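You operate a simulated robot arm through the tools that you are given. There is no shell and no other tool. Be economical: measure what you need, move in short steps, check, and stop when the job is done.

You are at the controls of a simulated two-armed robot. One attempt, no reset.

## Task
Turn the left regulator knob to 6 bar. Shut the table drawer. Fetch the medium sleeve from the right end of the packing table and stand it on the top of the bench. Put the jar on the top of the goods stand away on the service bench. Turn the right regulator knob to 0 bar. Take the small sleeve from the service bench and put it on the top of the bench. Put the small nut from the service bench on top of the large socket. Press the black air button three times. The order is free. Set down upright: medium sleeve, jar.

Only the result counts: the job must be done as asked and must still hold three seconds after the hand-in. Knocking over, shifting, dropping, spilling or breaking anything else fails it.

## Robot
Two 7-joint arms with two-finger parallel grippers on one trunk, on a base that drives. Base frame: it is fixed to the floor where the robot stands at the start and does not move with it; the origin is under the middle of the robot, x ahead of it, y to its left, z up. Lengths are in mm, angles in degrees, forces in N, time in s.
The left shoulder is at the start at [70, 130, 1000], the right one opposite. With the tool pointing down near the work surface each hand reaches from about 220 to 520 mm from the robot's upright axis, wherever it stands, measured 20 degrees to its own side. Places, roughly: black air button [-4700, -2500, 900]; jar [-1250, -2000, 750]; large socket (8x8x8 cm) [-4700, -2400, 800]; left regulator knob [600, 0, 400]; medium sleeve (5x5x13 cm) [900, -2300, 800]; right regulator knob [800, -400, 400]; service bench [-4900, -2500, 800]; small nut (4x3x2 cm) [-4900, -2100, 800]; small sleeve (3x3x3 cm) [-4800, -2000, 800]; table drawer [200, -2000, 600]; top of the bench [-1100, -4200, 800]. Payload 1.57 kg a hand.
The TCP of each hand is the grasp point between the finger pads, 30 mm short of the fingertips. In the tool frame z runs along the fingers and y along their closing line. The gripper opens to 80 mm. The fingers are 17 mm wide and 12 mm thick; the gripper's body (40 by 82 mm) begins 80 mm behind the TCP.
Orientation is told as [roll, pitch, yaw] about the base's x, y, z axes, in that order, counted from this pose: with the fingers straight down and closing along the base's y, the tool's x points along the base's -x, its y along +y and its z along -z.

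## Interface
- The arms move only by the tool play_rows. It takes "left_moves", "right_moves" or both (then of equal length, played together; a hand with none holds still); each is a list of rows, each a list of 2 entries, a list of its own where there are three numbers: the shift along the tool's x, y, z in m, then the turn, a rotation vector about the tool's x, y, z in degrees. In form: [[[x, y, z], [ax, ay, az]], ...]. A call has 1 to 12 rows; each row shifts and turns the commanded pose from where the row before left it, along the tool's axes as they then stand. "left_jaw" and "right_jaw" are, for a hand that has rows, the gripper command, from -1 (shut) to 1 (fully open), values between in proportion, set as the call begins (left out, the last holds). A row lasts 0.2 s, in which the tool goes at most 50 mm and 8.6 degrees; a call with a longer step from one row to the next is refused whole, and so is a gripper value outside its range. A pose out of reach is approached as far as the arm can. The call stops where the force on the tool passes 40 N (or 10 N more than at its start, if that is more) or the arm is blocked; 0.2 s more then pass. The fingers move at their own pace (about 108 mm/s each) and stop on an object; they squeeze with about 42 N. The grip force told is the motor's: it shows also when the fingers shut on nothing. Time passes only in rows, and 0.2 s behind the last, so rows that do not move let the fingers close. It gives the time, the measured TCP pose, the force on the tool (base axes), the opening and the grip force at its end, in the units of the frame above (readings bear some noise), with the torque about the TCP (base axes, N m) and any sound that the robot's microphone picked up, and new pictures: "pictures" is both (left out), scene, wrist or none (wrist: the cameras of the hands that moved).
- Cameras (640 x 400 px; columns grow to the right, rows downward): "scene" is now at [106.4, -24.8, 1189.9]; the picture's right is [-0.40, -0.92, -0.00], its down [-0.82, 0.36, -0.44] and it looks along [0.40, -0.18, -0.90] (base axes); focal length 263 px, centre (320, 200). "left" rides on the left gripper at [72, 7, -122] in its tool frame; the picture's right is [-0.09, 1.00, 0.00], its down [-0.84, -0.08, -0.54] and it looks along [-0.54, -0.05, 0.84] (tool axes); focal length 238 px, centre (320, 200). "right" rides on the right gripper at [72, -7, -122] in its tool frame; the picture's right is [0.09, 1.00, 0.00], its down [-0.84, 0.08, -0.54] and it looks along [-0.54, 0.05, 0.84] (tool axes); focal length 238 px, centre (320, 200). There is no depth. A picture from a camera that has moved, and an enlarged one, comes with that camera's place and axes in the base frame and with its lens.
- move_column(by): slides the trunk up (or, below 0, down) by that many mm; the arms and the scene camera ride with it, the base frame stays. It gives what a move gives, with no picture.
- steer(legs): drives the robot by 1 to 6 legs, each [ahead, left, turn to the left] in mm, mm and degrees, along the robot's own axes; the way and the turn of a leg run together, so that a leg with both is an arc; at most 1500 mm and 180 degrees a leg. The arms and the cameras ride along, it lands a little off, and it stops where it bumps. It gives what a move gives, and a new picture of the scene camera.
- head_to(pan, tilt): turns the head with the scene camera to pan (to the left, within 86 degrees either way) and tilt (down, from -29 to 69), counted from straight ahead of the robot. It gives what a move gives, and a new picture of the scene camera.
- enlarge(camera, box): a new picture of the part [left, top, right, bottom] of that camera's present view, enlarged. No time passes.
- close_job(): hands the job in; it is judged then, once.

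Work in short steps. Places have to be worked out from the pictures, the camera data and where the tool is seen: move nearer, look again, correct. Check each grasp and each placing, and mend what went wrong. You have 186 turns and 260 pictures in all, those below and enlarged ones among them. Open the grippers and draw the arms clear of the work before you hand the job in, unless the task says otherwise.

The tools are called after "Request:" by a JSON object that holds its "op" and its "data". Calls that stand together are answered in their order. play_rows: Moves the arms, as the interface text tells. Its arguments: {"type":"object","properties":{"left_moves":{"type":"array"},"left_jaw":{"type":"number"},"right_moves":{"type":"array"},"right_jaw":{"type":"number"},"pictures":{"type":"string","enum":["both","scene","wrist","none"]}},"required":[]} The other tools are called the same way: move_column (by) slides the trunk up or down; steer (legs) drives the base; head_to (pan, tilt) turns the head that bears the scene camera; enlarge (camera, box) takes an enlarged picture of a part of a camera's view; close_job () hands the job in.

At the start:

```text
clock: 0.0
left_tcp_pos: [225.0, 29.1, 641.8]
left_orientation: [0.0, 0.0, -0.1]
left_wrist_force: [-0.6, 0.6, -0.1]
left_ft_torque: [0.02, -0.01, 0.0]
left_grip_width: 80.0
left_finger_force: 0.1
right_tcp_pos: [272.5, -249.6, 671.7]
right_orientation: [0.0, 0.0, 0.2]
right_wrist_force: [1.1, 0.2, -0.3]
right_ft_torque: [-0.01, 0.0, 0.02]
right_grip_width: 79.9
right_finger_force: 0.2
trunk travel left (down, up): [-638.0, 302.0]
robot x, y, heading: [1.7, -3.8, -0.1]
head pan, tilt: [-23.8, 63.8]
```

scene: 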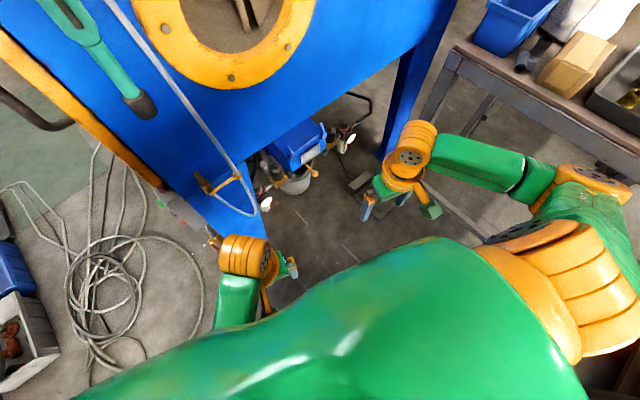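
right: 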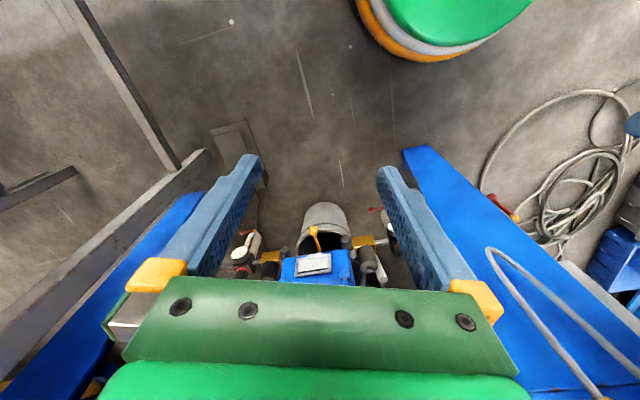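
left: 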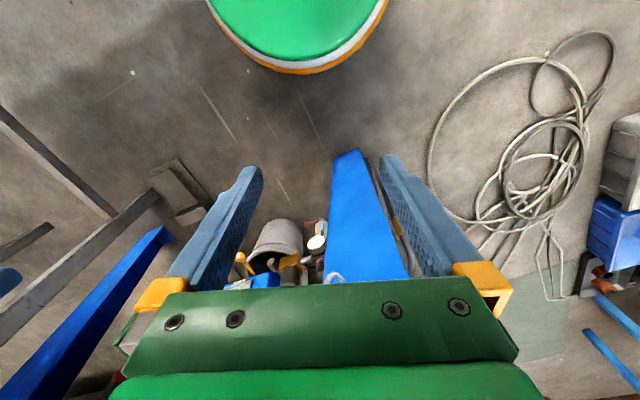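

The view shows a blue machine straight ahead with regulators low down. I look ahead and around first.

Request:
{"op": "head_to", "data": {"pan": 0, "tilt": 45}}

Request:
{"op": "head_to", "data": {"pan": -70, "tilt": 30}}

```text
clock: 0.9
left_tcp_pos: [225.1, 28.2, 640.9]
left_orientation: [0.1, 0.0, 0.0]
left_wrist_force: [-0.1, 0.0, 0.1]
left_ft_torque: [-0.02, -0.01, 0.02]
left_grip_width: 80.1
left_finger_force: 0.1
right_tcp_pos: [270.5, -249.2, 671.9]
right_orientation: [0.1, -0.1, 0.1]
right_wrist_force: [0.0, 0.3, -0.2]
right_ft_torque: [-0.01, 0.02, -0.01]
right_grip_width: 79.8
right_finger_force: 0.0
trunk travel left (down, up): [-638.0, 302.0]
robot x, y, heading: [3.1, -0.2, 0.0]
head pan, tilt: [0.0, 45.0]
camera scene: at [130.8, 0.2, 1213.6], right [0.0, -1.0, 0.0], down [-0.71, 0.0, -0.71], along [0.71, 0.0, -0.71], focal length 263 px, centre (320, 200)
```

scene: 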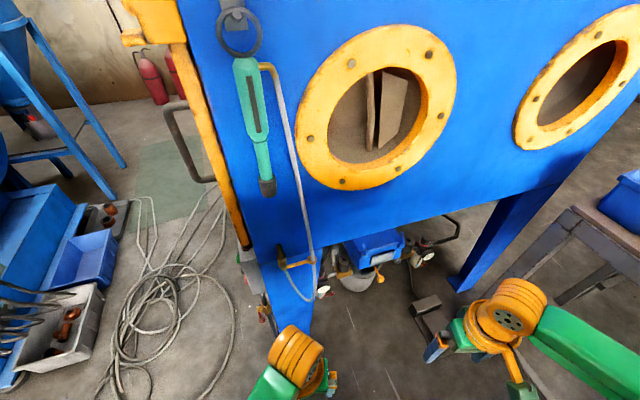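

```text
clock: 2.3
left_tcp_pos: [224.9, 29.0, 639.2]
left_orientation: [0.0, 0.0, 0.0]
left_wrist_force: [0.2, 0.8, -0.3]
left_ft_torque: [-0.03, 0.03, -0.02]
left_grip_width: 79.9
left_finger_force: 0.0
right_tcp_pos: [272.6, -249.4, 672.0]
right_orientation: [0.0, 0.1, 0.1]
right_wrist_force: [-0.4, 1.0, 0.2]
right_ft_torque: [0.0, -0.03, 0.0]
right_grip_width: 80.0
right_finger_force: 0.1
trunk travel left (down, up): [-638.0, 302.0]
robot x, y, heading: [1.3, -1.7, 0.2]
head pan, tilt: [-70.0, 30.0]
camera scene: at [80.5, -84.7, 1236.2], right [-0.94, -0.34, 0.0], down [-0.17, 0.47, -0.87], along [0.3, -0.81, -0.5], focal length 263 px, centre (320, 200)
```

scene: 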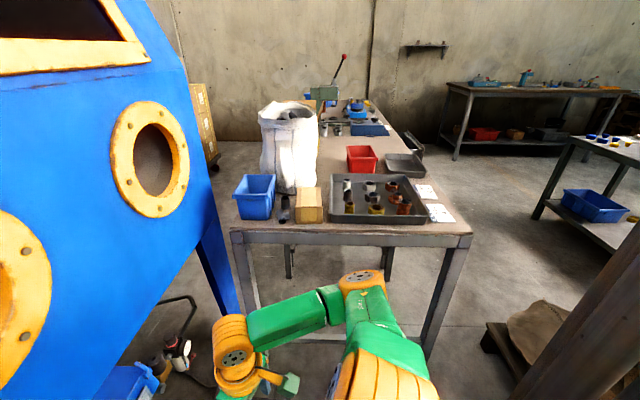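

The regulators hang beneath the blast cabinet. I drop the trunk to look under it.

Request:
{"op": "move_column", "data": {"by": -350}}

Request:
{"op": "head_to", "data": {"pan": -10, "tilt": 40}}

```text
clock: 5.7
left_tcp_pos: [226.4, 29.0, 289.6]
left_orientation: [0.0, 0.0, 0.0]
left_wrist_force: [-0.1, 0.7, 0.3]
left_ft_torque: [0.01, 0.02, -0.01]
left_grip_width: 79.7
left_finger_force: 0.1
right_tcp_pos: [272.1, -250.5, 321.7]
right_orientation: [-0.1, 0.0, 0.1]
right_wrist_force: [0.7, 0.8, 0.8]
right_ft_torque: [0.03, -0.01, -0.02]
right_grip_width: 79.9
right_finger_force: 0.1
trunk travel left (down, up): [-288.0, 652.0]
robot x, y, heading: [0.5, -1.6, 0.0]
head pan, tilt: [-70.0, 30.0]
```

```text
clock: 7.0
left_tcp_pos: [225.6, 29.2, 290.2]
left_orientation: [0.0, 0.1, -0.1]
left_wrist_force: [-0.2, 0.0, -0.2]
left_ft_torque: [-0.01, 0.02, 0.0]
left_grip_width: 79.9
left_finger_force: 0.1
right_tcp_pos: [272.2, -250.9, 323.6]
right_orientation: [0.0, 0.0, 0.1]
right_wrist_force: [-0.3, 0.4, -0.4]
right_ft_torque: [0.03, 0.02, 0.05]
right_grip_width: 80.0
right_finger_force: 0.0
trunk travel left (down, up): [-288.0, 652.0]
robot x, y, heading: [1.8, -1.2, -0.0]
head pan, tilt: [-10.0, 40.0]
camera scene: at [133.2, -14.5, 870.9], right [-0.17, -0.98, 0.0], down [-0.63, 0.11, -0.77], along [0.75, -0.13, -0.64], focal length 263 px, centre (320, 200)
```

scene: 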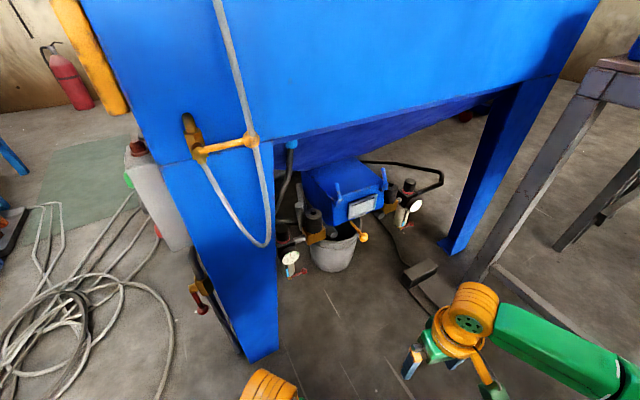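

Request:
{"op": "enlarge", "data": {"camera": "scene", "box": [250, 150, 350, 290]}}

Request:
{"op": "enlarge", "data": {"camera": "scene", "box": [350, 150, 450, 250]}}

```text
2.86 times, centred on (300, 220) of scene
camera zoom: at [133.2, -14.5, 870.9], right [-0.17, -0.98, 0.0], down [-0.63, 0.11, -0.77], along [0.75, -0.13, -0.64], focal length 751 px, centre (377, 143)
```

zoom: 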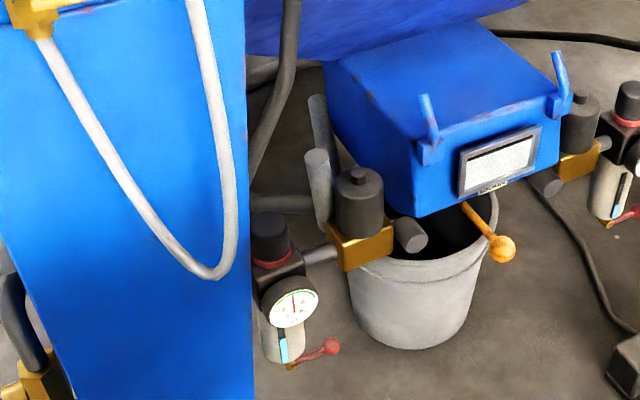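

```text
4.00 times, centred on (400, 200) of scene
camera zoom: at [133.2, -14.5, 870.9], right [-0.17, -0.98, 0.0], down [-0.63, 0.11, -0.77], along [0.75, -0.13, -0.64], focal length 1051 px, centre (0, 200)
```

zoom: 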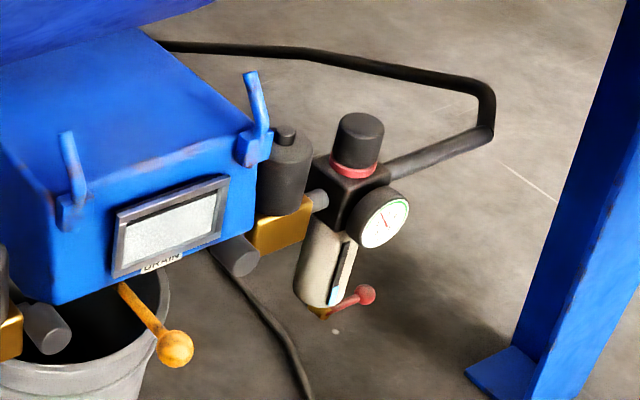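

The cabinet stands turned about 19° to the left; the left knob is near (580, 0), the right near (750, -410), both about 90 mm behind its front plane. I turn square to it and look again, with the right arm in front of the left knob.

Request:
{"op": "steer", "data": {"legs": [[0, 0, 19], [0, -40, 0]]}}

Request:
{"op": "head_to", "data": {"pan": -15, "tilt": 35}}

```text
clock: 8.9
left_tcp_pos: [217.1, 63.0, 291.0]
left_orientation: [0.0, 0.0, 19.0]
left_wrist_force: [-1.1, -0.7, -0.4]
left_ft_torque: [0.03, 0.02, 0.01]
left_grip_width: 80.0
left_finger_force: 0.1
right_tcp_pos: [351.6, -187.7, 322.3]
right_orientation: [-0.1, 0.1, 19.2]
right_wrist_force: [0.3, -0.3, -0.6]
right_ft_torque: [0.01, 0.01, 0.0]
right_grip_width: 80.2
right_finger_force: 0.1
trunk travel left (down, up): [-288.0, 652.0]
robot x, y, heading: [11.2, -38.8, 18.8]
head pan, tilt: [-10.0, 40.0]
camera scene: at [143.8, -8.1, 870.9], right [0.16, -0.99, 0.0], down [-0.64, -0.1, -0.77], along [0.76, 0.12, -0.64], focal length 263 px, centre (320, 200)
```

scene: 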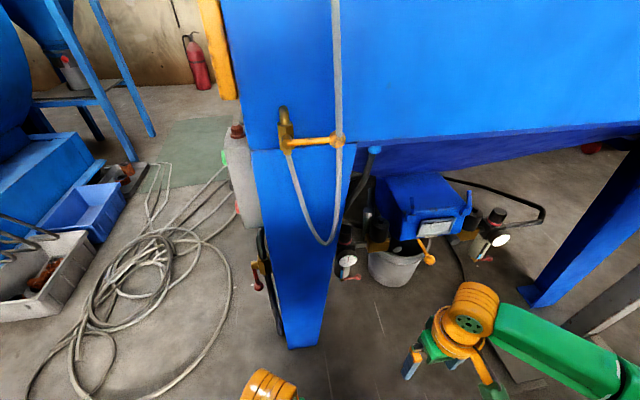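

```text
clock: 9.6
left_tcp_pos: [216.2, 63.5, 290.7]
left_orientation: [0.0, 0.0, 19.1]
left_wrist_force: [-0.2, 0.4, -0.1]
left_ft_torque: [0.01, -0.03, 0.0]
left_grip_width: 80.0
left_finger_force: 0.1
right_tcp_pos: [350.9, -185.4, 321.6]
right_orientation: [0.1, 0.0, 19.1]
right_wrist_force: [0.4, -0.1, -0.2]
right_ft_torque: [0.0, -0.02, 0.01]
right_grip_width: 80.1
right_finger_force: 0.0
trunk travel left (down, up): [-288.0, 652.0]
robot x, y, heading: [14.9, -37.2, 18.8]
head pan, tilt: [-15.0, 35.0]
camera scene: at [147.6, -15.1, 878.4], right [0.07, -1.0, 0.0], down [-0.57, -0.04, -0.82], along [0.82, 0.06, -0.57], focal length 263 px, centre (320, 200)
```

scene: 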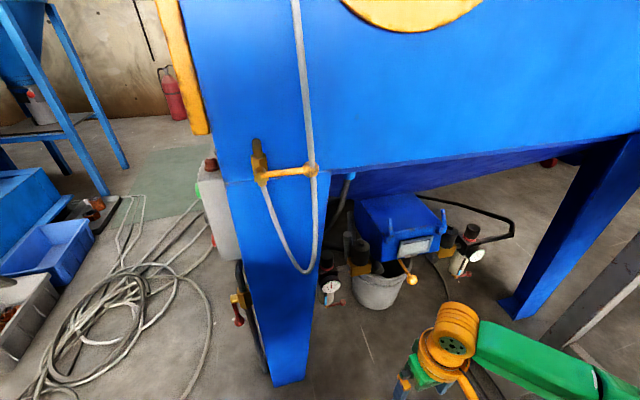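

Knob left in robot frame is about (548 ahead, 147 right). I bring the right hand in line, pitching the fingers forward to see the gauge with the wrist camera.

Request:
{"op": "play_rows", "data": {"right_moves": [[[0, 0.0125, 0], [0, -7.5, 0]], [[0, 0.0125, 0], [0, -7.5, 0]], [[0, 0.0125, 0], [0, -7.5, 0]], [[0, 0.0125, 0], [0, -7.5, 0]], [[0, 0.0125, 0], [0, -7.5, 0]], [[0, 0.0125, 0], [0, -7.5, 0]], [[0, 0.0125, 0], [0, -7.5, 0]], [[0, 0.0125, 0], [0, -7.5, 0]]]}}

```text
clock: 11.4
left_tcp_pos: [216.9, 63.1, 290.2]
left_orientation: [0.0, 0.1, 19.1]
left_wrist_force: [-0.8, 0.7, -0.3]
left_ft_torque: [0.01, 0.0, 0.02]
left_grip_width: 80.1
left_finger_force: 0.1
right_tcp_pos: [319.1, -90.5, 323.3]
right_orientation: [0.1, -60.0, 19.1]
right_wrist_force: [0.1, -0.4, -0.7]
right_ft_torque: [-0.03, -0.01, 0.0]
right_grip_width: 80.1
right_finger_force: 0.1
trunk travel left (down, up): [-288.0, 652.0]
robot x, y, heading: [12.0, -37.9, 18.9]
head pan, tilt: [-15.0, 35.0]
camera scene: at [147.5, -15.0, 878.5], right [0.07, -1.0, 0.0], down [-0.57, -0.04, -0.82], along [0.82, 0.06, -0.57], focal length 263 px, centre (320, 200)
camera right: at [187.0, -141.5, 320.5], right [-0.37, 0.93, -0.08], down [-0.07, 0.06, 1.0], along [0.93, 0.37, 0.05], focal length 238 px, centre (320, 200)
```

scene: 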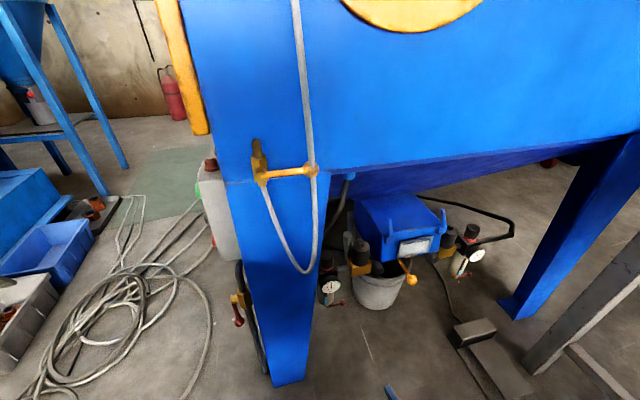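
right: 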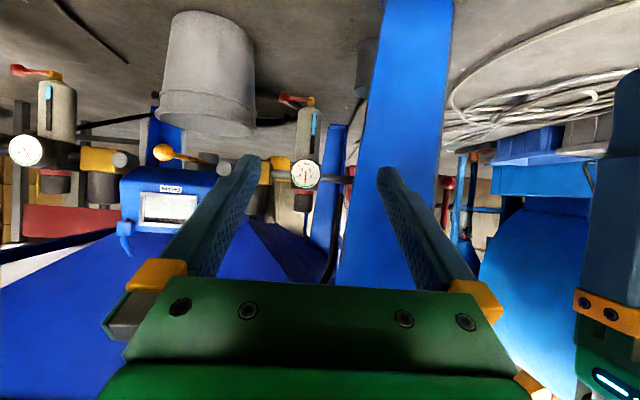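

The gauges are visible (the picture is upside down). I enlarge both.

Request:
{"op": "enlarge", "data": {"camera": "right", "box": [280, 145, 340, 220]}}

Request:
{"op": "enlarge", "data": {"camera": "right", "box": [0, 120, 80, 200]}}

Request:
{"op": "enlarge", "data": {"camera": "scene", "box": [305, 250, 355, 310]}}

Request:
{"op": "enlarge", "data": {"camera": "scene", "box": [430, 215, 500, 285]}}

```text
5.33 times, centred on (310, 182) of right
camera zoom: at [187.0, -141.5, 320.5], right [-0.37, 0.93, -0.08], down [-0.07, 0.06, 1.0], along [0.93, 0.37, 0.05], focal length 1271 px, centre (373, 293)
```

zoom: 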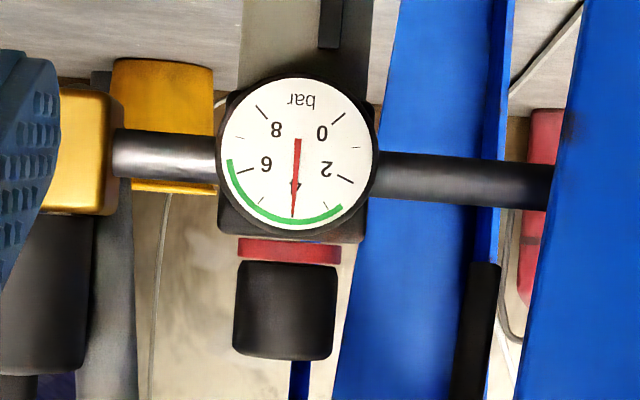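

```text
5.00 times, centred on (40, 160) of right
camera zoom: at [187.0, -141.5, 320.5], right [-0.37, 0.93, -0.08], down [-0.07, 0.06, 1.0], along [0.93, 0.37, 0.05], focal length 1192 px, centre (1720, 400)
```

zoom: 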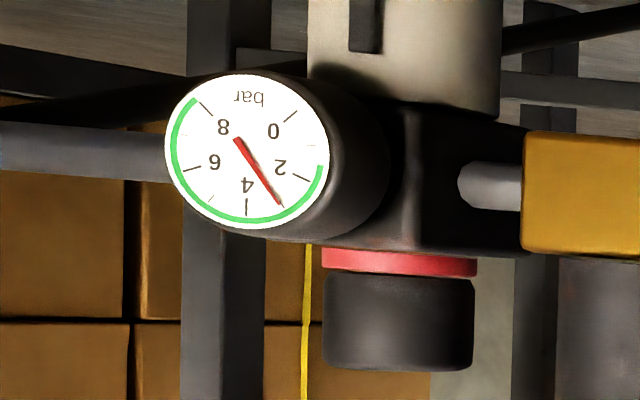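

```text
6.67 times, centred on (330, 280) of scene
camera zoom: at [147.5, -15.0, 878.5], right [0.07, -1.0, 0.0], down [-0.57, -0.04, -0.82], along [0.82, 0.06, -0.57], focal length 1752 px, centre (253, -333)
```

zoom: 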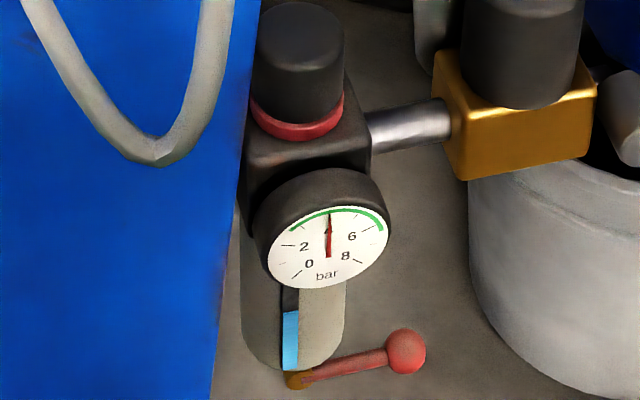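

```text
5.71 times, centred on (465, 250) of scene
camera zoom: at [147.5, -15.0, 878.5], right [0.07, -1.0, 0.0], down [-0.57, -0.04, -0.82], along [0.82, 0.06, -0.57], focal length 1502 px, centre (-509, -86)
```

zoom: 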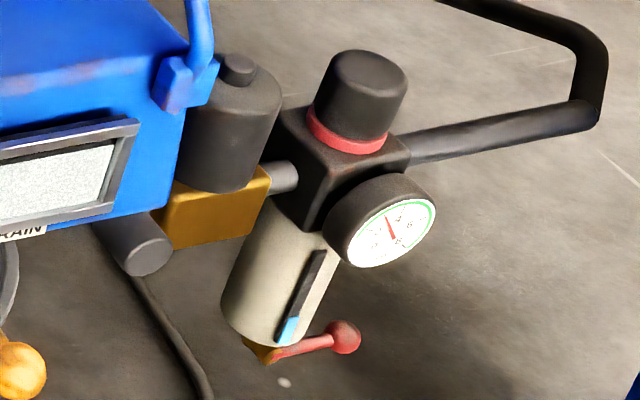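

Triangulated: left knob centre ≈ (630, 1, 352), 38 mm wide, vertical axis, left gauge at 4 bar; right knob ≈ (769, -427, 352), gauge ≈ 3 bar. I drive 120 mm ahead.

Request:
{"op": "steer", "data": {"legs": [[120, 0, 0]]}}

Request:
{"op": "enlarge", "data": {"camera": "right", "box": [160, 50, 480, 250]}}

```text
clock: 12.6
left_tcp_pos: [331.7, 101.3, 290.3]
left_orientation: [0.1, 0.0, 18.8]
left_wrist_force: [-0.4, -0.1, 0.8]
left_ft_torque: [0.01, -0.02, 0.01]
left_grip_width: 79.9
left_finger_force: 0.1
right_tcp_pos: [432.8, -53.1, 323.5]
right_orientation: [-0.1, -60.1, 19.0]
right_wrist_force: [1.2, 0.4, -0.5]
right_ft_torque: [0.02, 0.02, 0.0]
right_grip_width: 79.7
right_finger_force: 0.0
trunk travel left (down, up): [-288.0, 652.0]
robot x, y, heading: [124.9, 2.5, 19.0]
head pan, tilt: [-15.0, 35.0]
camera scene: at [262.3, 23.7, 878.4], right [0.07, -1.0, 0.0], down [-0.57, -0.04, -0.82], along [0.82, 0.05, -0.57], focal length 263 px, centre (320, 200)
```

scene: 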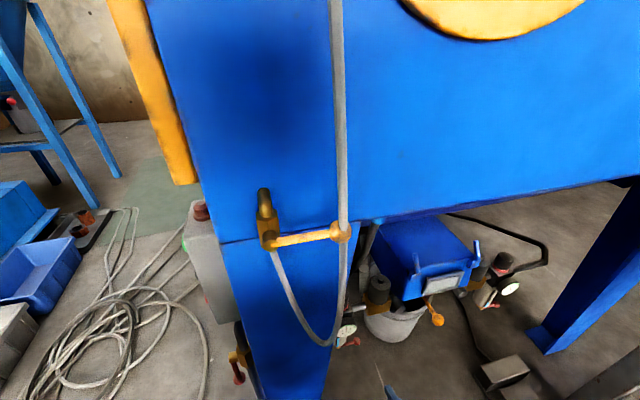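

```text
2.00 times, centred on (320, 150) of right
camera zoom: at [301.6, -103.1, 320.7], right [-0.37, 0.93, -0.08], down [-0.07, 0.06, 1.0], along [0.93, 0.37, 0.05], focal length 477 px, centre (320, 300)
```

zoom: 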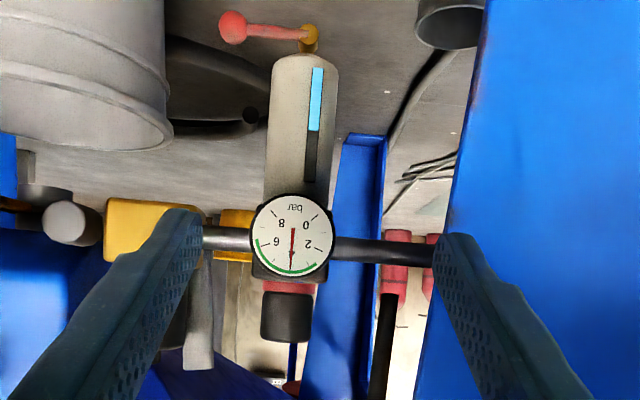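

Knob again at ≈(630, 2, 352). I raise the hand to its level and come in most of the way.

Request:
{"op": "play_rows", "data": {"right_moves": [[[-0.0229, -0.003, 0.0214], [0, 0, 0]], [[-0.0229, -0.003, 0.0214], [0, 0, 0]], [[-0.0229, -0.003, 0.0214], [0, 0, 0]], [[-0.0229, -0.003, 0.0214], [0, 0, 0]]], "pictures": "wrist"}}

```text
clock: 13.6
left_tcp_pos: [332.1, 101.9, 290.4]
left_orientation: [0.0, 0.0, 18.8]
left_wrist_force: [-0.2, 0.1, -0.1]
left_ft_torque: [0.02, 0.01, 0.0]
left_grip_width: 80.0
left_finger_force: 0.2
right_tcp_pos: [549.7, -25.6, 359.0]
right_orientation: [0.0, -60.0, 18.9]
right_wrist_force: [0.4, 0.7, -0.5]
right_ft_torque: [0.0, -0.03, 0.03]
right_grip_width: 80.1
right_finger_force: 0.1
trunk travel left (down, up): [-288.0, 652.0]
robot x, y, heading: [129.2, 1.2, 18.9]
head pan, tilt: [-15.0, 35.0]
camera right: at [418.6, -76.0, 356.1], right [-0.37, 0.93, -0.08], down [-0.07, 0.06, 1.0], along [0.93, 0.37, 0.05], focal length 238 px, centre (320, 200)
```

right: 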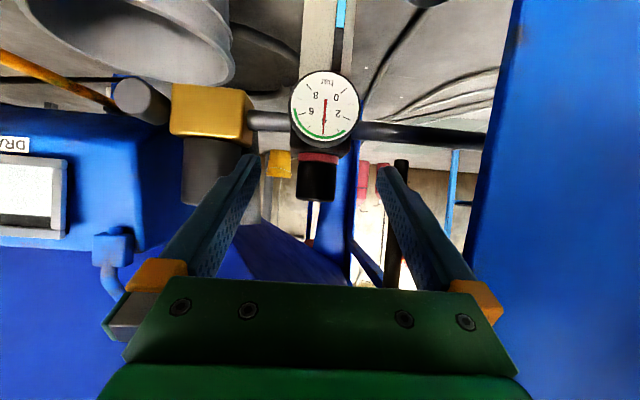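

Knob now dead ahead, 85 mm away. I move the fingers around it, and pre-turn the hand 24° left about the knob axis.

Request:
{"op": "play_rows", "data": {"right_moves": [[[-0.0212, 0, 0.0367], [0, 0, 0]], [[-0.0212, 0, 0.0367], [0, 0, 0]], [[0, 0, 0], [-6.93, 0, -4]], [[0, 0, 0], [-6.93, 0, -4]], [[0, 0, 0], [-6.93, 0, -4]]]}}

```text
clock: 14.8
left_tcp_pos: [331.7, 101.5, 289.7]
left_orientation: [0.1, 0.0, 18.8]
left_wrist_force: [0.9, 1.0, 0.2]
left_ft_torque: [0.0, -0.01, -0.01]
left_grip_width: 80.0
left_finger_force: 0.0
right_tcp_pos: [631.2, 1.4, 359.8]
right_orientation: [-0.1, -60.0, 43.1]
right_wrist_force: [-0.5, 0.2, -0.3]
right_ft_torque: [0.0, 0.0, 0.01]
right_grip_width: 79.8
right_finger_force: 0.0
trunk travel left (down, up): [-288.0, 652.0]
robot x, y, heading: [124.2, -0.4, 18.9]
head pan, tilt: [-15.0, 35.0]
camera scene: at [262.2, 23.7, 878.4], right [0.07, -1.0, 0.0], down [-0.57, -0.04, -0.82], along [0.82, 0.05, -0.57], focal length 263 px, centre (320, 200)
camera right: at [531.9, -97.5, 357.2], right [-0.71, 0.7, -0.08], down [-0.09, 0.02, 1.0], along [0.7, 0.72, 0.05], focal length 238 px, centre (320, 200)
```

scene: 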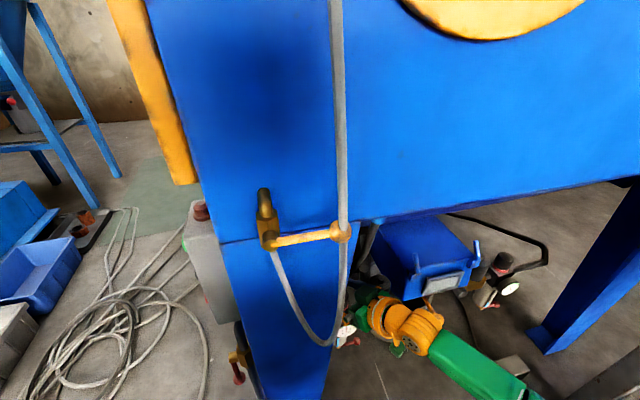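
right: 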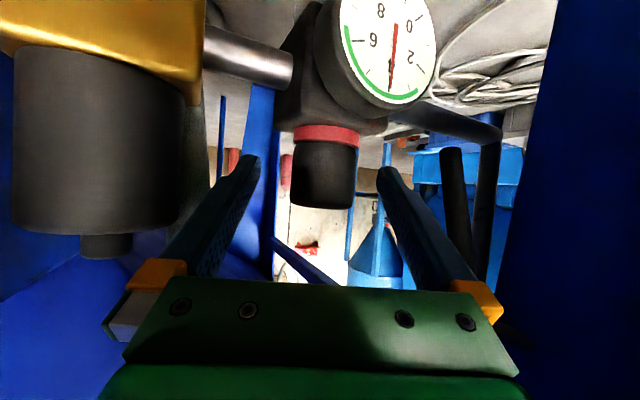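

Knob spans z≈333–363; I lower 9 mm, then close on it.

Request:
{"op": "play_rows", "data": {"right_moves": [[[0.0078, 0, 0.0045], [0, 0, 0]]], "pictures": "none"}}

Request:
{"op": "play_rows", "data": {"right_moves": [[[0, 0, 0], [0, 0, 0]], [[0, 0, 0], [0, 0, 0]]], "right_jaw": -1, "pictures": "none"}}

Request:
{"op": "play_rows", "data": {"right_moves": [[[0, 0, 0], [6.93, 0, 4]], [[0, 0, 0], [6.93, 0, 4]]], "pictures": "wrist"}}

```text
clock: 15.2
left_tcp_pos: [331.9, 101.2, 290.1]
left_orientation: [0.0, 0.0, 18.8]
left_wrist_force: [0.7, 0.3, 0.4]
left_ft_torque: [0.01, 0.01, -0.02]
left_grip_width: 80.0
left_finger_force: 0.0
right_tcp_pos: [631.0, 3.0, 350.5]
right_orientation: [-0.1, -60.0, 43.0]
right_wrist_force: [-0.1, -0.4, 0.3]
right_ft_torque: [0.0, 0.0, 0.03]
right_grip_width: 80.0
right_finger_force: 0.0
trunk travel left (down, up): [-288.0, 652.0]
robot x, y, heading: [125.5, -1.6, 18.6]
head pan, tilt: [-15.0, 35.0]
```

```text
clock: 15.8
left_tcp_pos: [330.2, 102.3, 289.8]
left_orientation: [0.0, 0.0, 18.8]
left_wrist_force: [-0.4, -0.5, 0.1]
left_ft_torque: [0.04, 0.0, 0.02]
left_grip_width: 80.1
left_finger_force: 0.1
right_tcp_pos: [629.8, 3.5, 350.0]
right_orientation: [0.0, -60.0, 42.9]
right_wrist_force: [-4.0, 2.5, -1.7]
right_ft_torque: [0.37, -0.35, -0.02]
right_grip_width: 36.4
right_finger_force: 42.8
trunk travel left (down, up): [-288.0, 652.0]
robot x, y, heading: [127.9, 1.7, 18.8]
head pan, tilt: [-15.0, 35.0]
```

```text
clock: 16.4
left_tcp_pos: [331.4, 102.2, 289.0]
left_orientation: [0.0, -0.1, 18.8]
left_wrist_force: [-1.2, -0.1, 1.0]
left_ft_torque: [0.02, -0.04, 0.0]
left_grip_width: 79.9
left_finger_force: 0.0
right_tcp_pos: [631.1, 2.1, 349.8]
right_orientation: [0.1, -59.9, 26.7]
right_wrist_force: [-2.4, 2.9, -3.5]
right_ft_torque: [-0.19, -0.05, -0.03]
right_grip_width: 36.4
right_finger_force: 43.2
trunk travel left (down, up): [-288.0, 652.0]
robot x, y, heading: [127.5, -0.7, 18.6]
head pan, tilt: [-15.0, 35.0]
camera right: at [507.7, -65.8, 348.2], right [-0.49, 0.87, -0.08], down [-0.08, 0.05, 1.0], along [0.87, 0.49, 0.05], focal length 238 px, centre (320, 200)
```

right: 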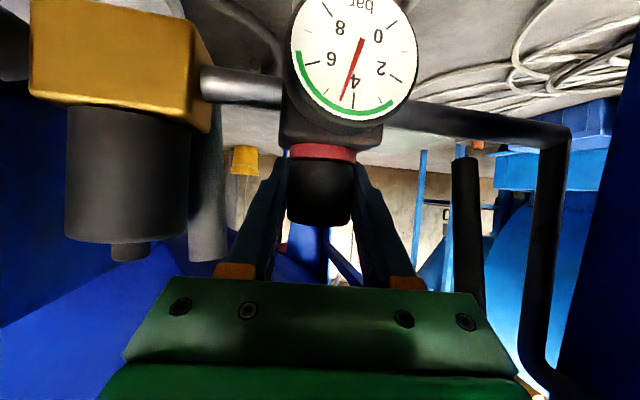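

The needle rose to ≈4.5 for 16° of clockwise turn. I turn 32° more and check.

Request:
{"op": "play_rows", "data": {"right_moves": [[[0, 0, 0], [6.93, 0, 4]], [[0, 0, 0], [6.93, 0, 4]], [[0, 0, 0], [6.93, 0, 4]], [[0, 0, 0], [6.93, 0, 4]]], "pictures": "none"}}

Request:
{"op": "enlarge", "data": {"camera": "right", "box": [220, 0, 460, 150]}}

```text
clock: 17.2
left_tcp_pos: [333.1, 99.5, 290.3]
left_orientation: [0.2, -0.1, 18.7]
left_wrist_force: [0.4, -0.1, -0.9]
left_ft_torque: [-0.02, 0.0, 0.01]
left_grip_width: 79.8
left_finger_force: 0.0
right_tcp_pos: [630.4, 1.2, 349.2]
right_orientation: [2.4, -60.0, 4.0]
right_wrist_force: [1.5, -19.2, -2.5]
right_ft_torque: [7.29, 0.49, 12.03]
right_grip_width: 36.5
right_finger_force: 43.3
trunk travel left (down, up): [-288.0, 652.0]
robot x, y, heading: [128.4, -1.2, 18.7]
head pan, tilt: [-15.0, 35.0]
stopped in row 3 (right hand): the force on the tool passed its limit at 82 N (the readings are from after the stop); the commanded pose is now the measured one
```

```text
2.67 times, centred on (340, 75) of right
camera zoom: at [491.1, -19.4, 347.3], right [-0.15, 0.99, -0.06], down [-0.06, 0.05, 1.0], along [0.99, 0.16, 0.05], focal length 636 px, centre (267, 533)
```

zoom: 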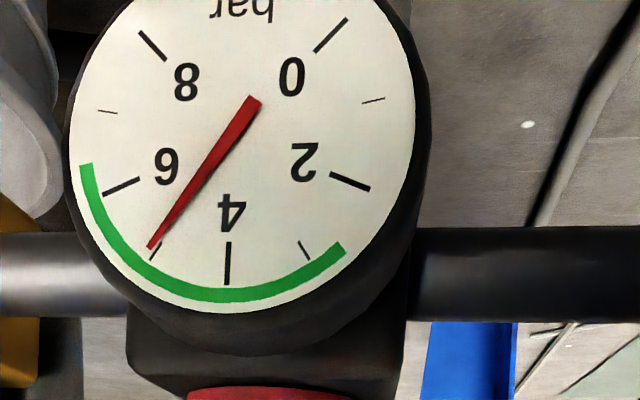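

Something at the arm touched at yaw 4° (needle now ≈5.1). I open, swing back left 40°, and regrip for the remaining ≈29°.

Request:
{"op": "play_rows", "data": {"right_moves": [[[0, 0, 0], [0, 0, 0]], [[0, 0, 0], [-6.93, 0, -4]], [[0, 0, 0], [-6.93, 0, -4]], [[0, 0, 0], [-6.93, 0, -4]], [[0, 0, 0], [-6.93, 0, -4]], [[0, 0, 0], [-6.93, 0, -4]]], "right_jaw": 0.5, "pictures": "both"}}

```text
clock: 18.6
left_tcp_pos: [332.1, 101.3, 289.6]
left_orientation: [0.0, 0.1, 18.7]
left_wrist_force: [-0.6, -0.2, -0.4]
left_ft_torque: [-0.01, 0.03, 0.01]
left_grip_width: 80.0
left_finger_force: 0.1
right_tcp_pos: [631.0, -0.1, 350.4]
right_orientation: [0.6, -60.3, 45.4]
right_wrist_force: [0.6, 0.3, -0.2]
right_ft_torque: [-0.01, 0.0, -0.02]
right_grip_width: 60.0
right_finger_force: 0.1
trunk travel left (down, up): [-288.0, 652.0]
robot x, y, heading: [128.4, 2.4, 18.6]
head pan, tilt: [-15.0, 35.0]
camera scene: at [262.2, 23.1, 878.4], right [0.06, -1.0, 0.0], down [-0.57, -0.04, -0.82], along [0.82, 0.05, -0.57], focal length 263 px, centre (320, 200)
camera right: at [537.9, -105.5, 346.7], right [-0.75, 0.66, -0.07], down [-0.09, 0.01, 1.0], along [0.66, 0.75, 0.05], focal length 238 px, centre (320, 200)
```

scene: 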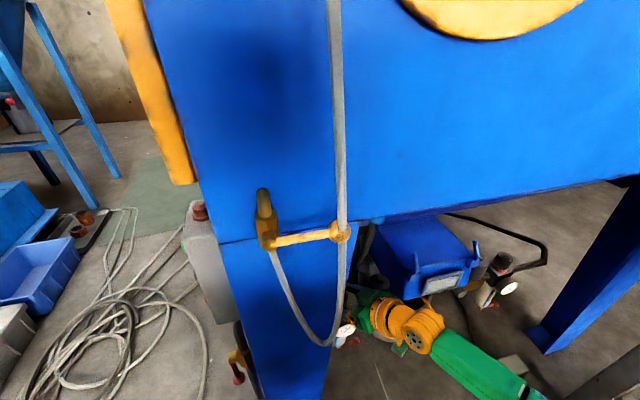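
right: 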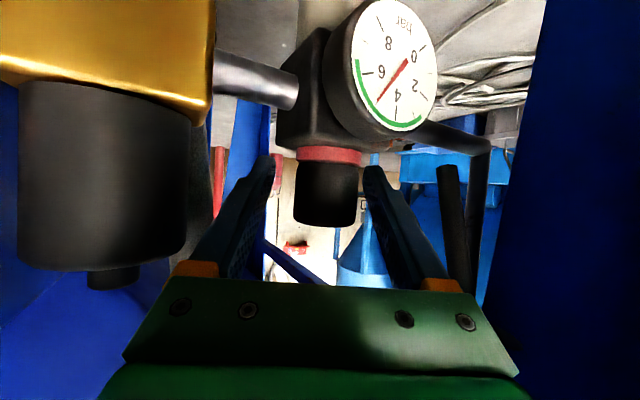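

Needle still ≈5.1. Regrip and turn 26° clockwise, then read.

Request:
{"op": "play_rows", "data": {"right_moves": [[[0, 0, 0], [0, 0, 0]], [[0, 0, 0], [0, 0, 0]]], "right_jaw": -1, "pictures": "none"}}

Request:
{"op": "play_rows", "data": {"right_moves": [[[0, 0, 0], [5.63, 0, 3.25]], [[0, 0, 0], [5.63, 0, 3.25]], [[0, 0, 0], [5.63, 0, 3.25]], [[0, 0, 0], [5.63, 0, 3.25]]], "pictures": "none"}}

Request:
{"op": "enlarge", "data": {"camera": "right", "box": [260, 0, 460, 140]}}

```text
clock: 19.2
left_tcp_pos: [331.4, 102.2, 290.6]
left_orientation: [-0.1, 0.0, 18.8]
left_wrist_force: [0.5, 0.4, 0.7]
left_ft_torque: [0.05, 0.01, -0.02]
left_grip_width: 80.2
left_finger_force: 0.1
right_tcp_pos: [629.4, 1.9, 349.4]
right_orientation: [0.9, -60.3, 45.2]
right_wrist_force: [-21.4, 14.5, -4.6]
right_ft_torque: [0.67, -0.31, -0.05]
right_grip_width: 36.3
right_finger_force: 42.5
trunk travel left (down, up): [-288.0, 652.0]
robot x, y, heading: [123.1, 2.4, 18.5]
head pan, tilt: [-15.0, 35.0]
```

```text
clock: 20.2
left_tcp_pos: [331.4, 101.4, 289.3]
left_orientation: [-0.1, -0.2, 18.6]
left_wrist_force: [0.2, -0.2, -0.6]
left_ft_torque: [0.0, 0.04, 0.01]
left_grip_width: 80.0
left_finger_force: 0.0
right_tcp_pos: [630.3, 2.4, 350.3]
right_orientation: [1.3, -60.0, 18.8]
right_wrist_force: [-23.7, 15.0, -4.9]
right_ft_torque: [0.25, -0.49, -0.01]
right_grip_width: 36.5
right_finger_force: 43.1
trunk travel left (down, up): [-288.0, 652.0]
robot x, y, heading: [130.0, -0.6, 18.6]
head pan, tilt: [-15.0, 35.0]
```

```text
2.86 times, centred on (360, 70) of right
camera zoom: at [499.4, -51.4, 347.4], right [-0.38, 0.92, -0.07], down [-0.07, 0.04, 1.0], along [0.92, 0.39, 0.05], focal length 681 px, centre (206, 571)
```

zoom: 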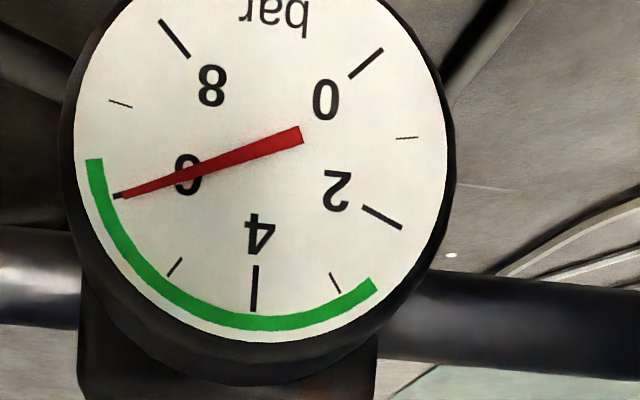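

The needle sits on the 6 mark. I open and back out the way I came, then recheck.

Request:
{"op": "play_rows", "data": {"right_moves": [[[0, 0, 0], [0, 0, 0]], [[0, 0, 0], [0, 0, 0]], [[0.0212, 0, -0.0367], [0, 0, 0]], [[0.0212, 0, -0.0367], [0, 0, 0]], [[0.0212, 0, -0.0367], [0, 0, 0]]], "right_jaw": 1, "pictures": "none"}}

Request:
{"op": "enlarge", "data": {"camera": "right", "box": [260, 50, 400, 200]}}

```text
clock: 21.4
left_tcp_pos: [331.0, 100.2, 290.3]
left_orientation: [-0.1, 0.0, 18.7]
left_wrist_force: [-0.3, -0.5, -0.2]
left_ft_torque: [0.0, 0.01, -0.01]
left_grip_width: 79.9
left_finger_force: 0.0
right_tcp_pos: [511.2, -44.2, 348.1]
right_orientation: [1.1, -60.2, 19.0]
right_wrist_force: [1.0, -0.9, -0.2]
right_ft_torque: [-0.04, 0.01, -0.03]
right_grip_width: 80.1
right_finger_force: 0.0
trunk travel left (down, up): [-288.0, 652.0]
robot x, y, heading: [125.1, 0.7, 18.7]
head pan, tilt: [-15.0, 35.0]
```

```text
2.67 times, centred on (330, 125) of right
camera zoom: at [380.5, -95.8, 345.4], right [-0.38, 0.92, -0.07], down [-0.07, 0.05, 1.0], along [0.92, 0.39, 0.05], focal length 636 px, centre (293, 400)
```

zoom: 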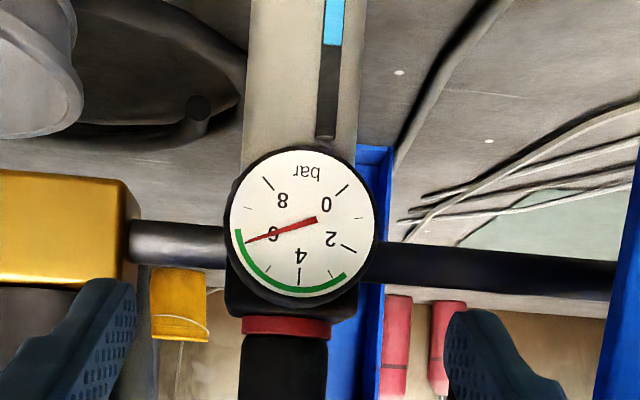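

Left gauge stays at 6. Right knob lies about 451 mm to the right at the same depth; a table leg stands near (553, -625), so I slide over in steps with the hand drawn back.

Request:
{"op": "steer", "data": {"legs": [[-130, 0, 0], [0, -250, 0]]}}

Request:
{"op": "head_to", "data": {"pan": -35, "tilt": 45}}

```text
clock: 24.1
left_tcp_pos: [287.6, -177.4, 289.6]
left_orientation: [-0.1, -0.1, 18.7]
left_wrist_force: [-0.6, 0.2, -0.5]
left_ft_torque: [0.0, -0.02, 0.0]
left_grip_width: 79.9
left_finger_force: 0.0
right_tcp_pos: [466.7, -322.3, 347.5]
right_orientation: [1.1, -60.1, 18.9]
right_wrist_force: [-0.4, -0.2, 0.1]
right_ft_torque: [-0.01, -0.01, 0.01]
right_grip_width: 80.0
right_finger_force: 0.1
trunk travel left (down, up): [-288.0, 652.0]
robot x, y, heading: [78.8, -277.3, 19.0]
head pan, tilt: [-15.0, 35.0]
camera scene: at [218.0, -254.7, 878.4], right [0.06, -1.0, 0.0], down [-0.57, -0.04, -0.82], along [0.82, 0.05, -0.57], focal length 263 px, centre (320, 200)
```

scene: 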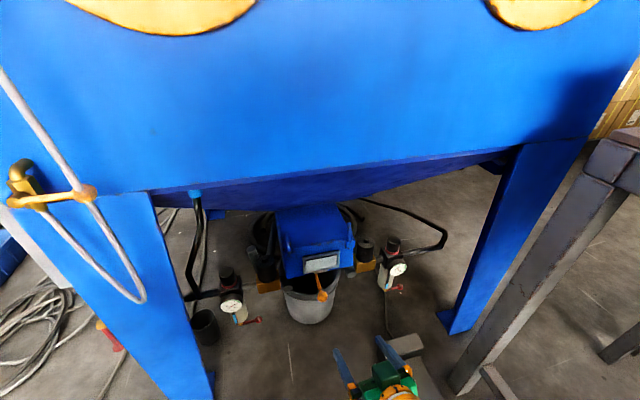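

```text
clock: 24.9
left_tcp_pos: [287.5, -178.0, 290.1]
left_orientation: [0.0, 0.0, 18.7]
left_wrist_force: [-0.4, 0.5, 0.4]
left_ft_torque: [-0.04, 0.0, 0.0]
left_grip_width: 80.0
left_finger_force: 0.0
right_tcp_pos: [467.2, -320.9, 348.4]
right_orientation: [1.1, -60.1, 18.9]
right_wrist_force: [-0.5, 0.1, 0.3]
right_ft_torque: [-0.01, 0.0, -0.03]
right_grip_width: 80.0
right_finger_force: 0.1
trunk travel left (down, up): [-288.0, 652.0]
robot x, y, heading: [82.3, -277.2, 18.8]
head pan, tilt: [-35.0, 45.0]
camera scene: at [208.1, -283.1, 863.7], right [-0.28, -0.96, 0.0], down [-0.68, 0.2, -0.71], along [0.68, -0.2, -0.71], focal length 263 px, centre (320, 200)
```

scene: 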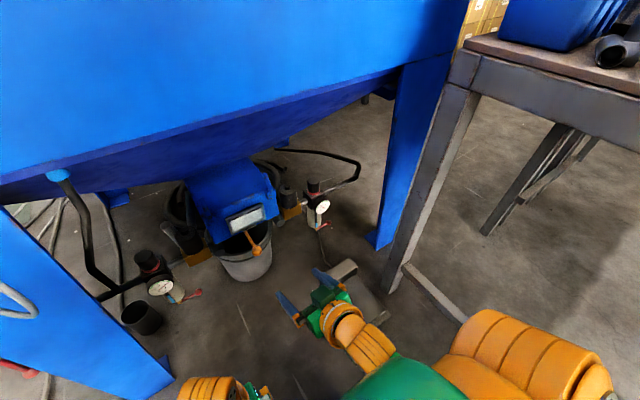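

Table corner leg at (554, -629), tabletop well above my elbow. I slide 130 right and 120 ahead, watching.

Request:
{"op": "steer", "data": {"legs": [[0, -130, 0], [120, 0, 0]]}}

Request:
{"op": "enlarge", "data": {"camera": "right", "box": [0, 0, 640, 400]}}

```text
clock: 27.1
left_tcp_pos: [445.2, -259.6, 290.4]
left_orientation: [0.0, 0.0, 18.6]
left_wrist_force: [0.0, -0.1, 0.6]
left_ft_torque: [0.0, -0.01, -0.02]
left_grip_width: 80.1
left_finger_force: 0.0
right_tcp_pos: [624.5, -404.1, 348.0]
right_orientation: [1.1, -60.2, 19.0]
right_wrist_force: [-0.9, -0.1, -0.1]
right_ft_torque: [-0.01, 0.01, 0.0]
right_grip_width: 80.0
right_finger_force: 0.0
trunk travel left (down, up): [-288.0, 652.0]
robot x, y, heading: [238.8, -361.0, 18.8]
head pan, tilt: [-35.0, 45.0]
camera scene: at [365.2, -365.6, 863.6], right [-0.28, -0.96, 0.0], down [-0.68, 0.2, -0.71], along [0.68, -0.2, -0.71], focal length 263 px, centre (320, 200)
```

scene: 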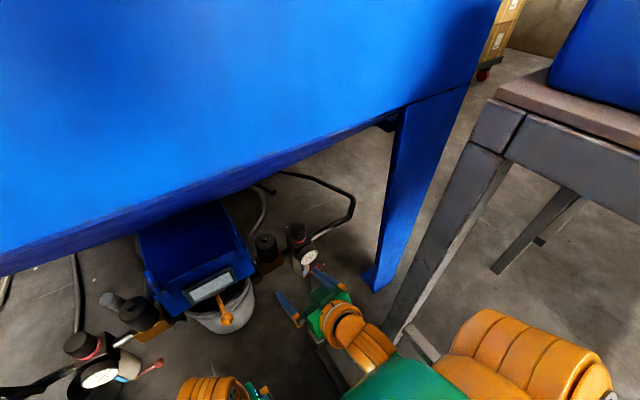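

```text
1.00 times, centred on (320, 200) of right (not enlarged: the box is as wide or as high as the picture)
camera zoom: at [493.7, -455.7, 345.1], right [-0.38, 0.92, -0.07], down [-0.07, 0.05, 1.0], along [0.92, 0.39, 0.05], focal length 238 px, centre (320, 200)
```

zoom: 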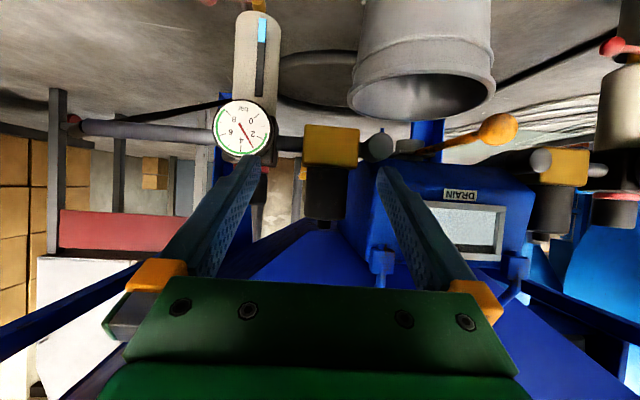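

Knob is hidden behind the finger; hand must go 68 mm right and 129 ahead. First sideways and 40 ahead, then check.

Request:
{"op": "play_rows", "data": {"right_moves": [[[0, -0.034, 0], [0, 0, 0]], [[0, -0.034, 0], [0, 0, 0]], [[-0.02, 0, 0.0346], [0, 0, 0]]], "pictures": "both"}}

```text
clock: 27.9
left_tcp_pos: [444.2, -259.3, 289.8]
left_orientation: [0.1, 0.0, 18.7]
left_wrist_force: [-0.6, -0.1, -0.6]
left_ft_torque: [0.0, -0.01, 0.01]
left_grip_width: 80.3
left_finger_force: 0.1
right_tcp_pos: [683.9, -452.4, 346.4]
right_orientation: [1.0, -60.0, 19.2]
right_wrist_force: [-0.5, 0.4, -0.8]
right_ft_torque: [-0.02, 0.01, -0.01]
right_grip_width: 79.9
right_finger_force: 0.1
trunk travel left (down, up): [-288.0, 652.0]
robot x, y, heading: [243.1, -358.8, 18.5]
head pan, tilt: [-35.0, 45.0]
camera scene: at [365.2, -365.6, 863.6], right [-0.28, -0.96, 0.0], down [-0.68, 0.2, -0.71], along [0.68, -0.2, -0.71], focal length 263 px, centre (320, 200)
camera right: at [552.9, -505.1, 344.0], right [-0.38, 0.92, -0.07], down [-0.07, 0.05, 1.0], along [0.92, 0.39, 0.05], focal length 238 px, centre (320, 200)
```

scene: 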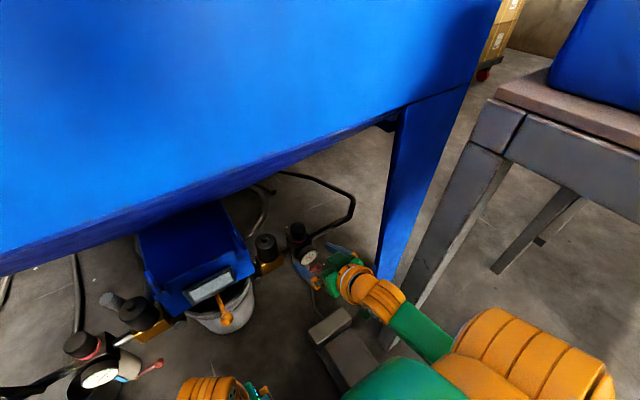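
right: 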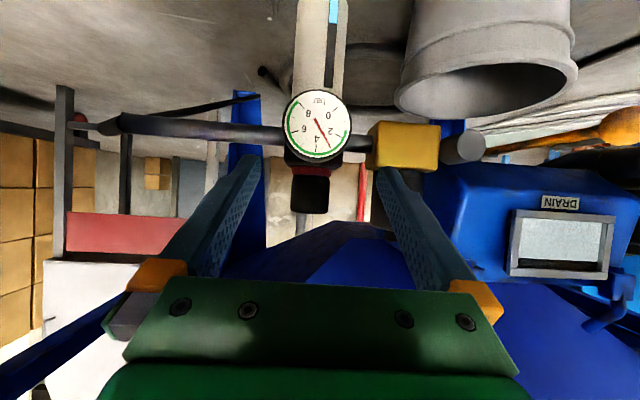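

Knob at ≈(769, -425, 350), straight ahead. I move in around it and pre-turn 24° to the right.

Request:
{"op": "play_rows", "data": {"right_moves": [[[-0.024, -0.001, 0.0377], [0, 0, 0]], [[-0.024, -0.001, 0.0377], [0, 0, 0]], [[0, 0, 0], [6.93, 0, 4]], [[0, 0, 0], [6.93, 0, 4]], [[0, 0, 0], [6.93, 0, 4]]], "pictures": "both"}}

```text
clock: 29.1
left_tcp_pos: [444.6, -258.4, 290.1]
left_orientation: [0.2, 0.2, 18.7]
left_wrist_force: [-0.3, 0.1, -0.6]
left_ft_torque: [-0.01, -0.03, 0.02]
left_grip_width: 80.2
left_finger_force: 0.0
right_tcp_pos: [768.8, -425.8, 350.7]
right_orientation: [0.9, -59.7, -5.1]
right_wrist_force: [-4.5, -4.6, -0.1]
right_ft_torque: [0.01, -0.02, 0.33]
right_grip_width: 75.5
right_finger_force: 0.1
trunk travel left (down, up): [-288.0, 652.0]
robot x, y, heading: [241.4, -361.5, 18.7]
head pan, tilt: [-35.0, 45.0]
camera scene: at [364.7, -366.2, 863.7], right [-0.28, -0.96, 0.0], down [-0.68, 0.2, -0.71], along [0.68, -0.2, -0.71], focal length 263 px, centre (320, 200)
camera right: at [628.1, -419.5, 348.5], right [0.03, 1.0, -0.07], down [-0.04, 0.07, 1.0], along [1.0, -0.02, 0.04], focal length 238 px, centre (320, 200)
```

scene: 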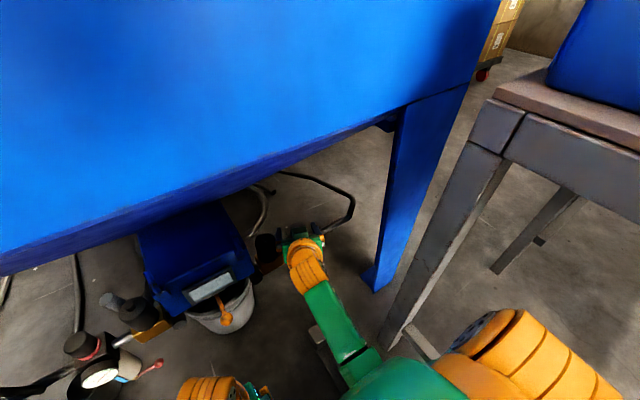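
right: 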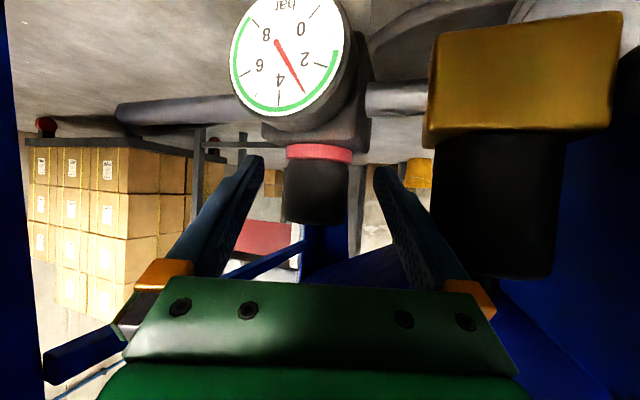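

The left finger just touches the solenoid; I close on the knob and turn counterclockwise 32°.

Request:
{"op": "play_rows", "data": {"right_moves": [[[0, 0, 0], [0, 0, 0]], [[0, 0, 0], [0, 0, 0]]], "right_jaw": -1, "pictures": "none"}}

Request:
{"op": "play_rows", "data": {"right_moves": [[[0, 0, 0], [-6.93, 0, -4]], [[0, 0, 0], [-6.93, 0, -4]], [[0, 0, 0], [-6.93, 0, -4]], [[0, 0, 0], [-6.93, 0, -4]], [[0, 0, 0], [-6.93, 0, -4]], [[0, 0, 0], [-6.93, 0, -4]]], "pictures": "wrist"}}

```text
clock: 29.7
left_tcp_pos: [444.8, -260.7, 290.5]
left_orientation: [0.1, 0.0, 18.5]
left_wrist_force: [0.3, 0.5, -0.4]
left_ft_torque: [-0.02, 0.0, -0.01]
left_grip_width: 80.1
left_finger_force: 0.1
right_tcp_pos: [769.1, -427.3, 351.2]
right_orientation: [0.9, -59.8, -5.1]
right_wrist_force: [1.2, -19.1, 1.5]
right_ft_torque: [-0.36, 0.24, 0.05]
right_grip_width: 36.0
right_finger_force: 42.9
trunk travel left (down, up): [-288.0, 652.0]
robot x, y, heading: [240.7, -362.5, 18.3]
head pan, tilt: [-35.0, 45.0]
```

```text
clock: 30.9
left_tcp_pos: [443.3, -259.3, 289.3]
left_orientation: [-0.5, 0.0, 18.2]
left_wrist_force: [0.1, 1.0, -0.2]
left_ft_torque: [0.04, -0.02, -0.03]
left_grip_width: 80.2
left_finger_force: 0.0
right_tcp_pos: [769.0, -426.4, 351.0]
right_orientation: [-1.0, -60.5, 36.2]
right_wrist_force: [57.5, -63.5, -2.9]
right_ft_torque: [-1.22, 0.6, 0.14]
right_grip_width: 35.8
right_finger_force: 43.3
trunk travel left (down, up): [-288.0, 652.0]
robot x, y, heading: [240.8, -356.6, 18.1]
head pan, tilt: [-35.0, 45.0]
stopped in row 6 (right hand): the force on the tool passed its limit at 97 N (the readings are from after the stop); the commanded pose is now the measured one
camera right: at [657.2, -511.5, 346.5], right [-0.61, 0.79, -0.09], down [-0.1, 0.04, 0.99], along [0.78, 0.62, 0.06], focal length 238 px, centre (320, 200)
```

right: 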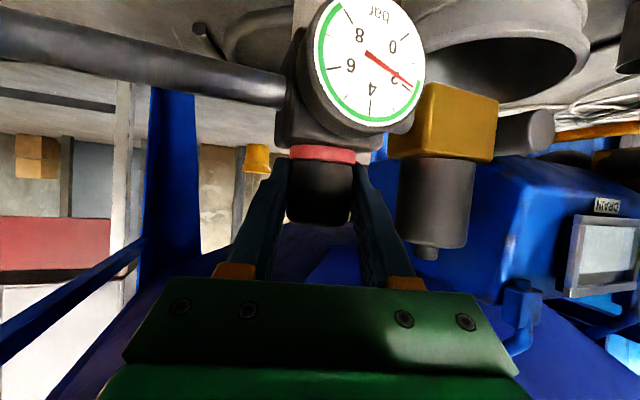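

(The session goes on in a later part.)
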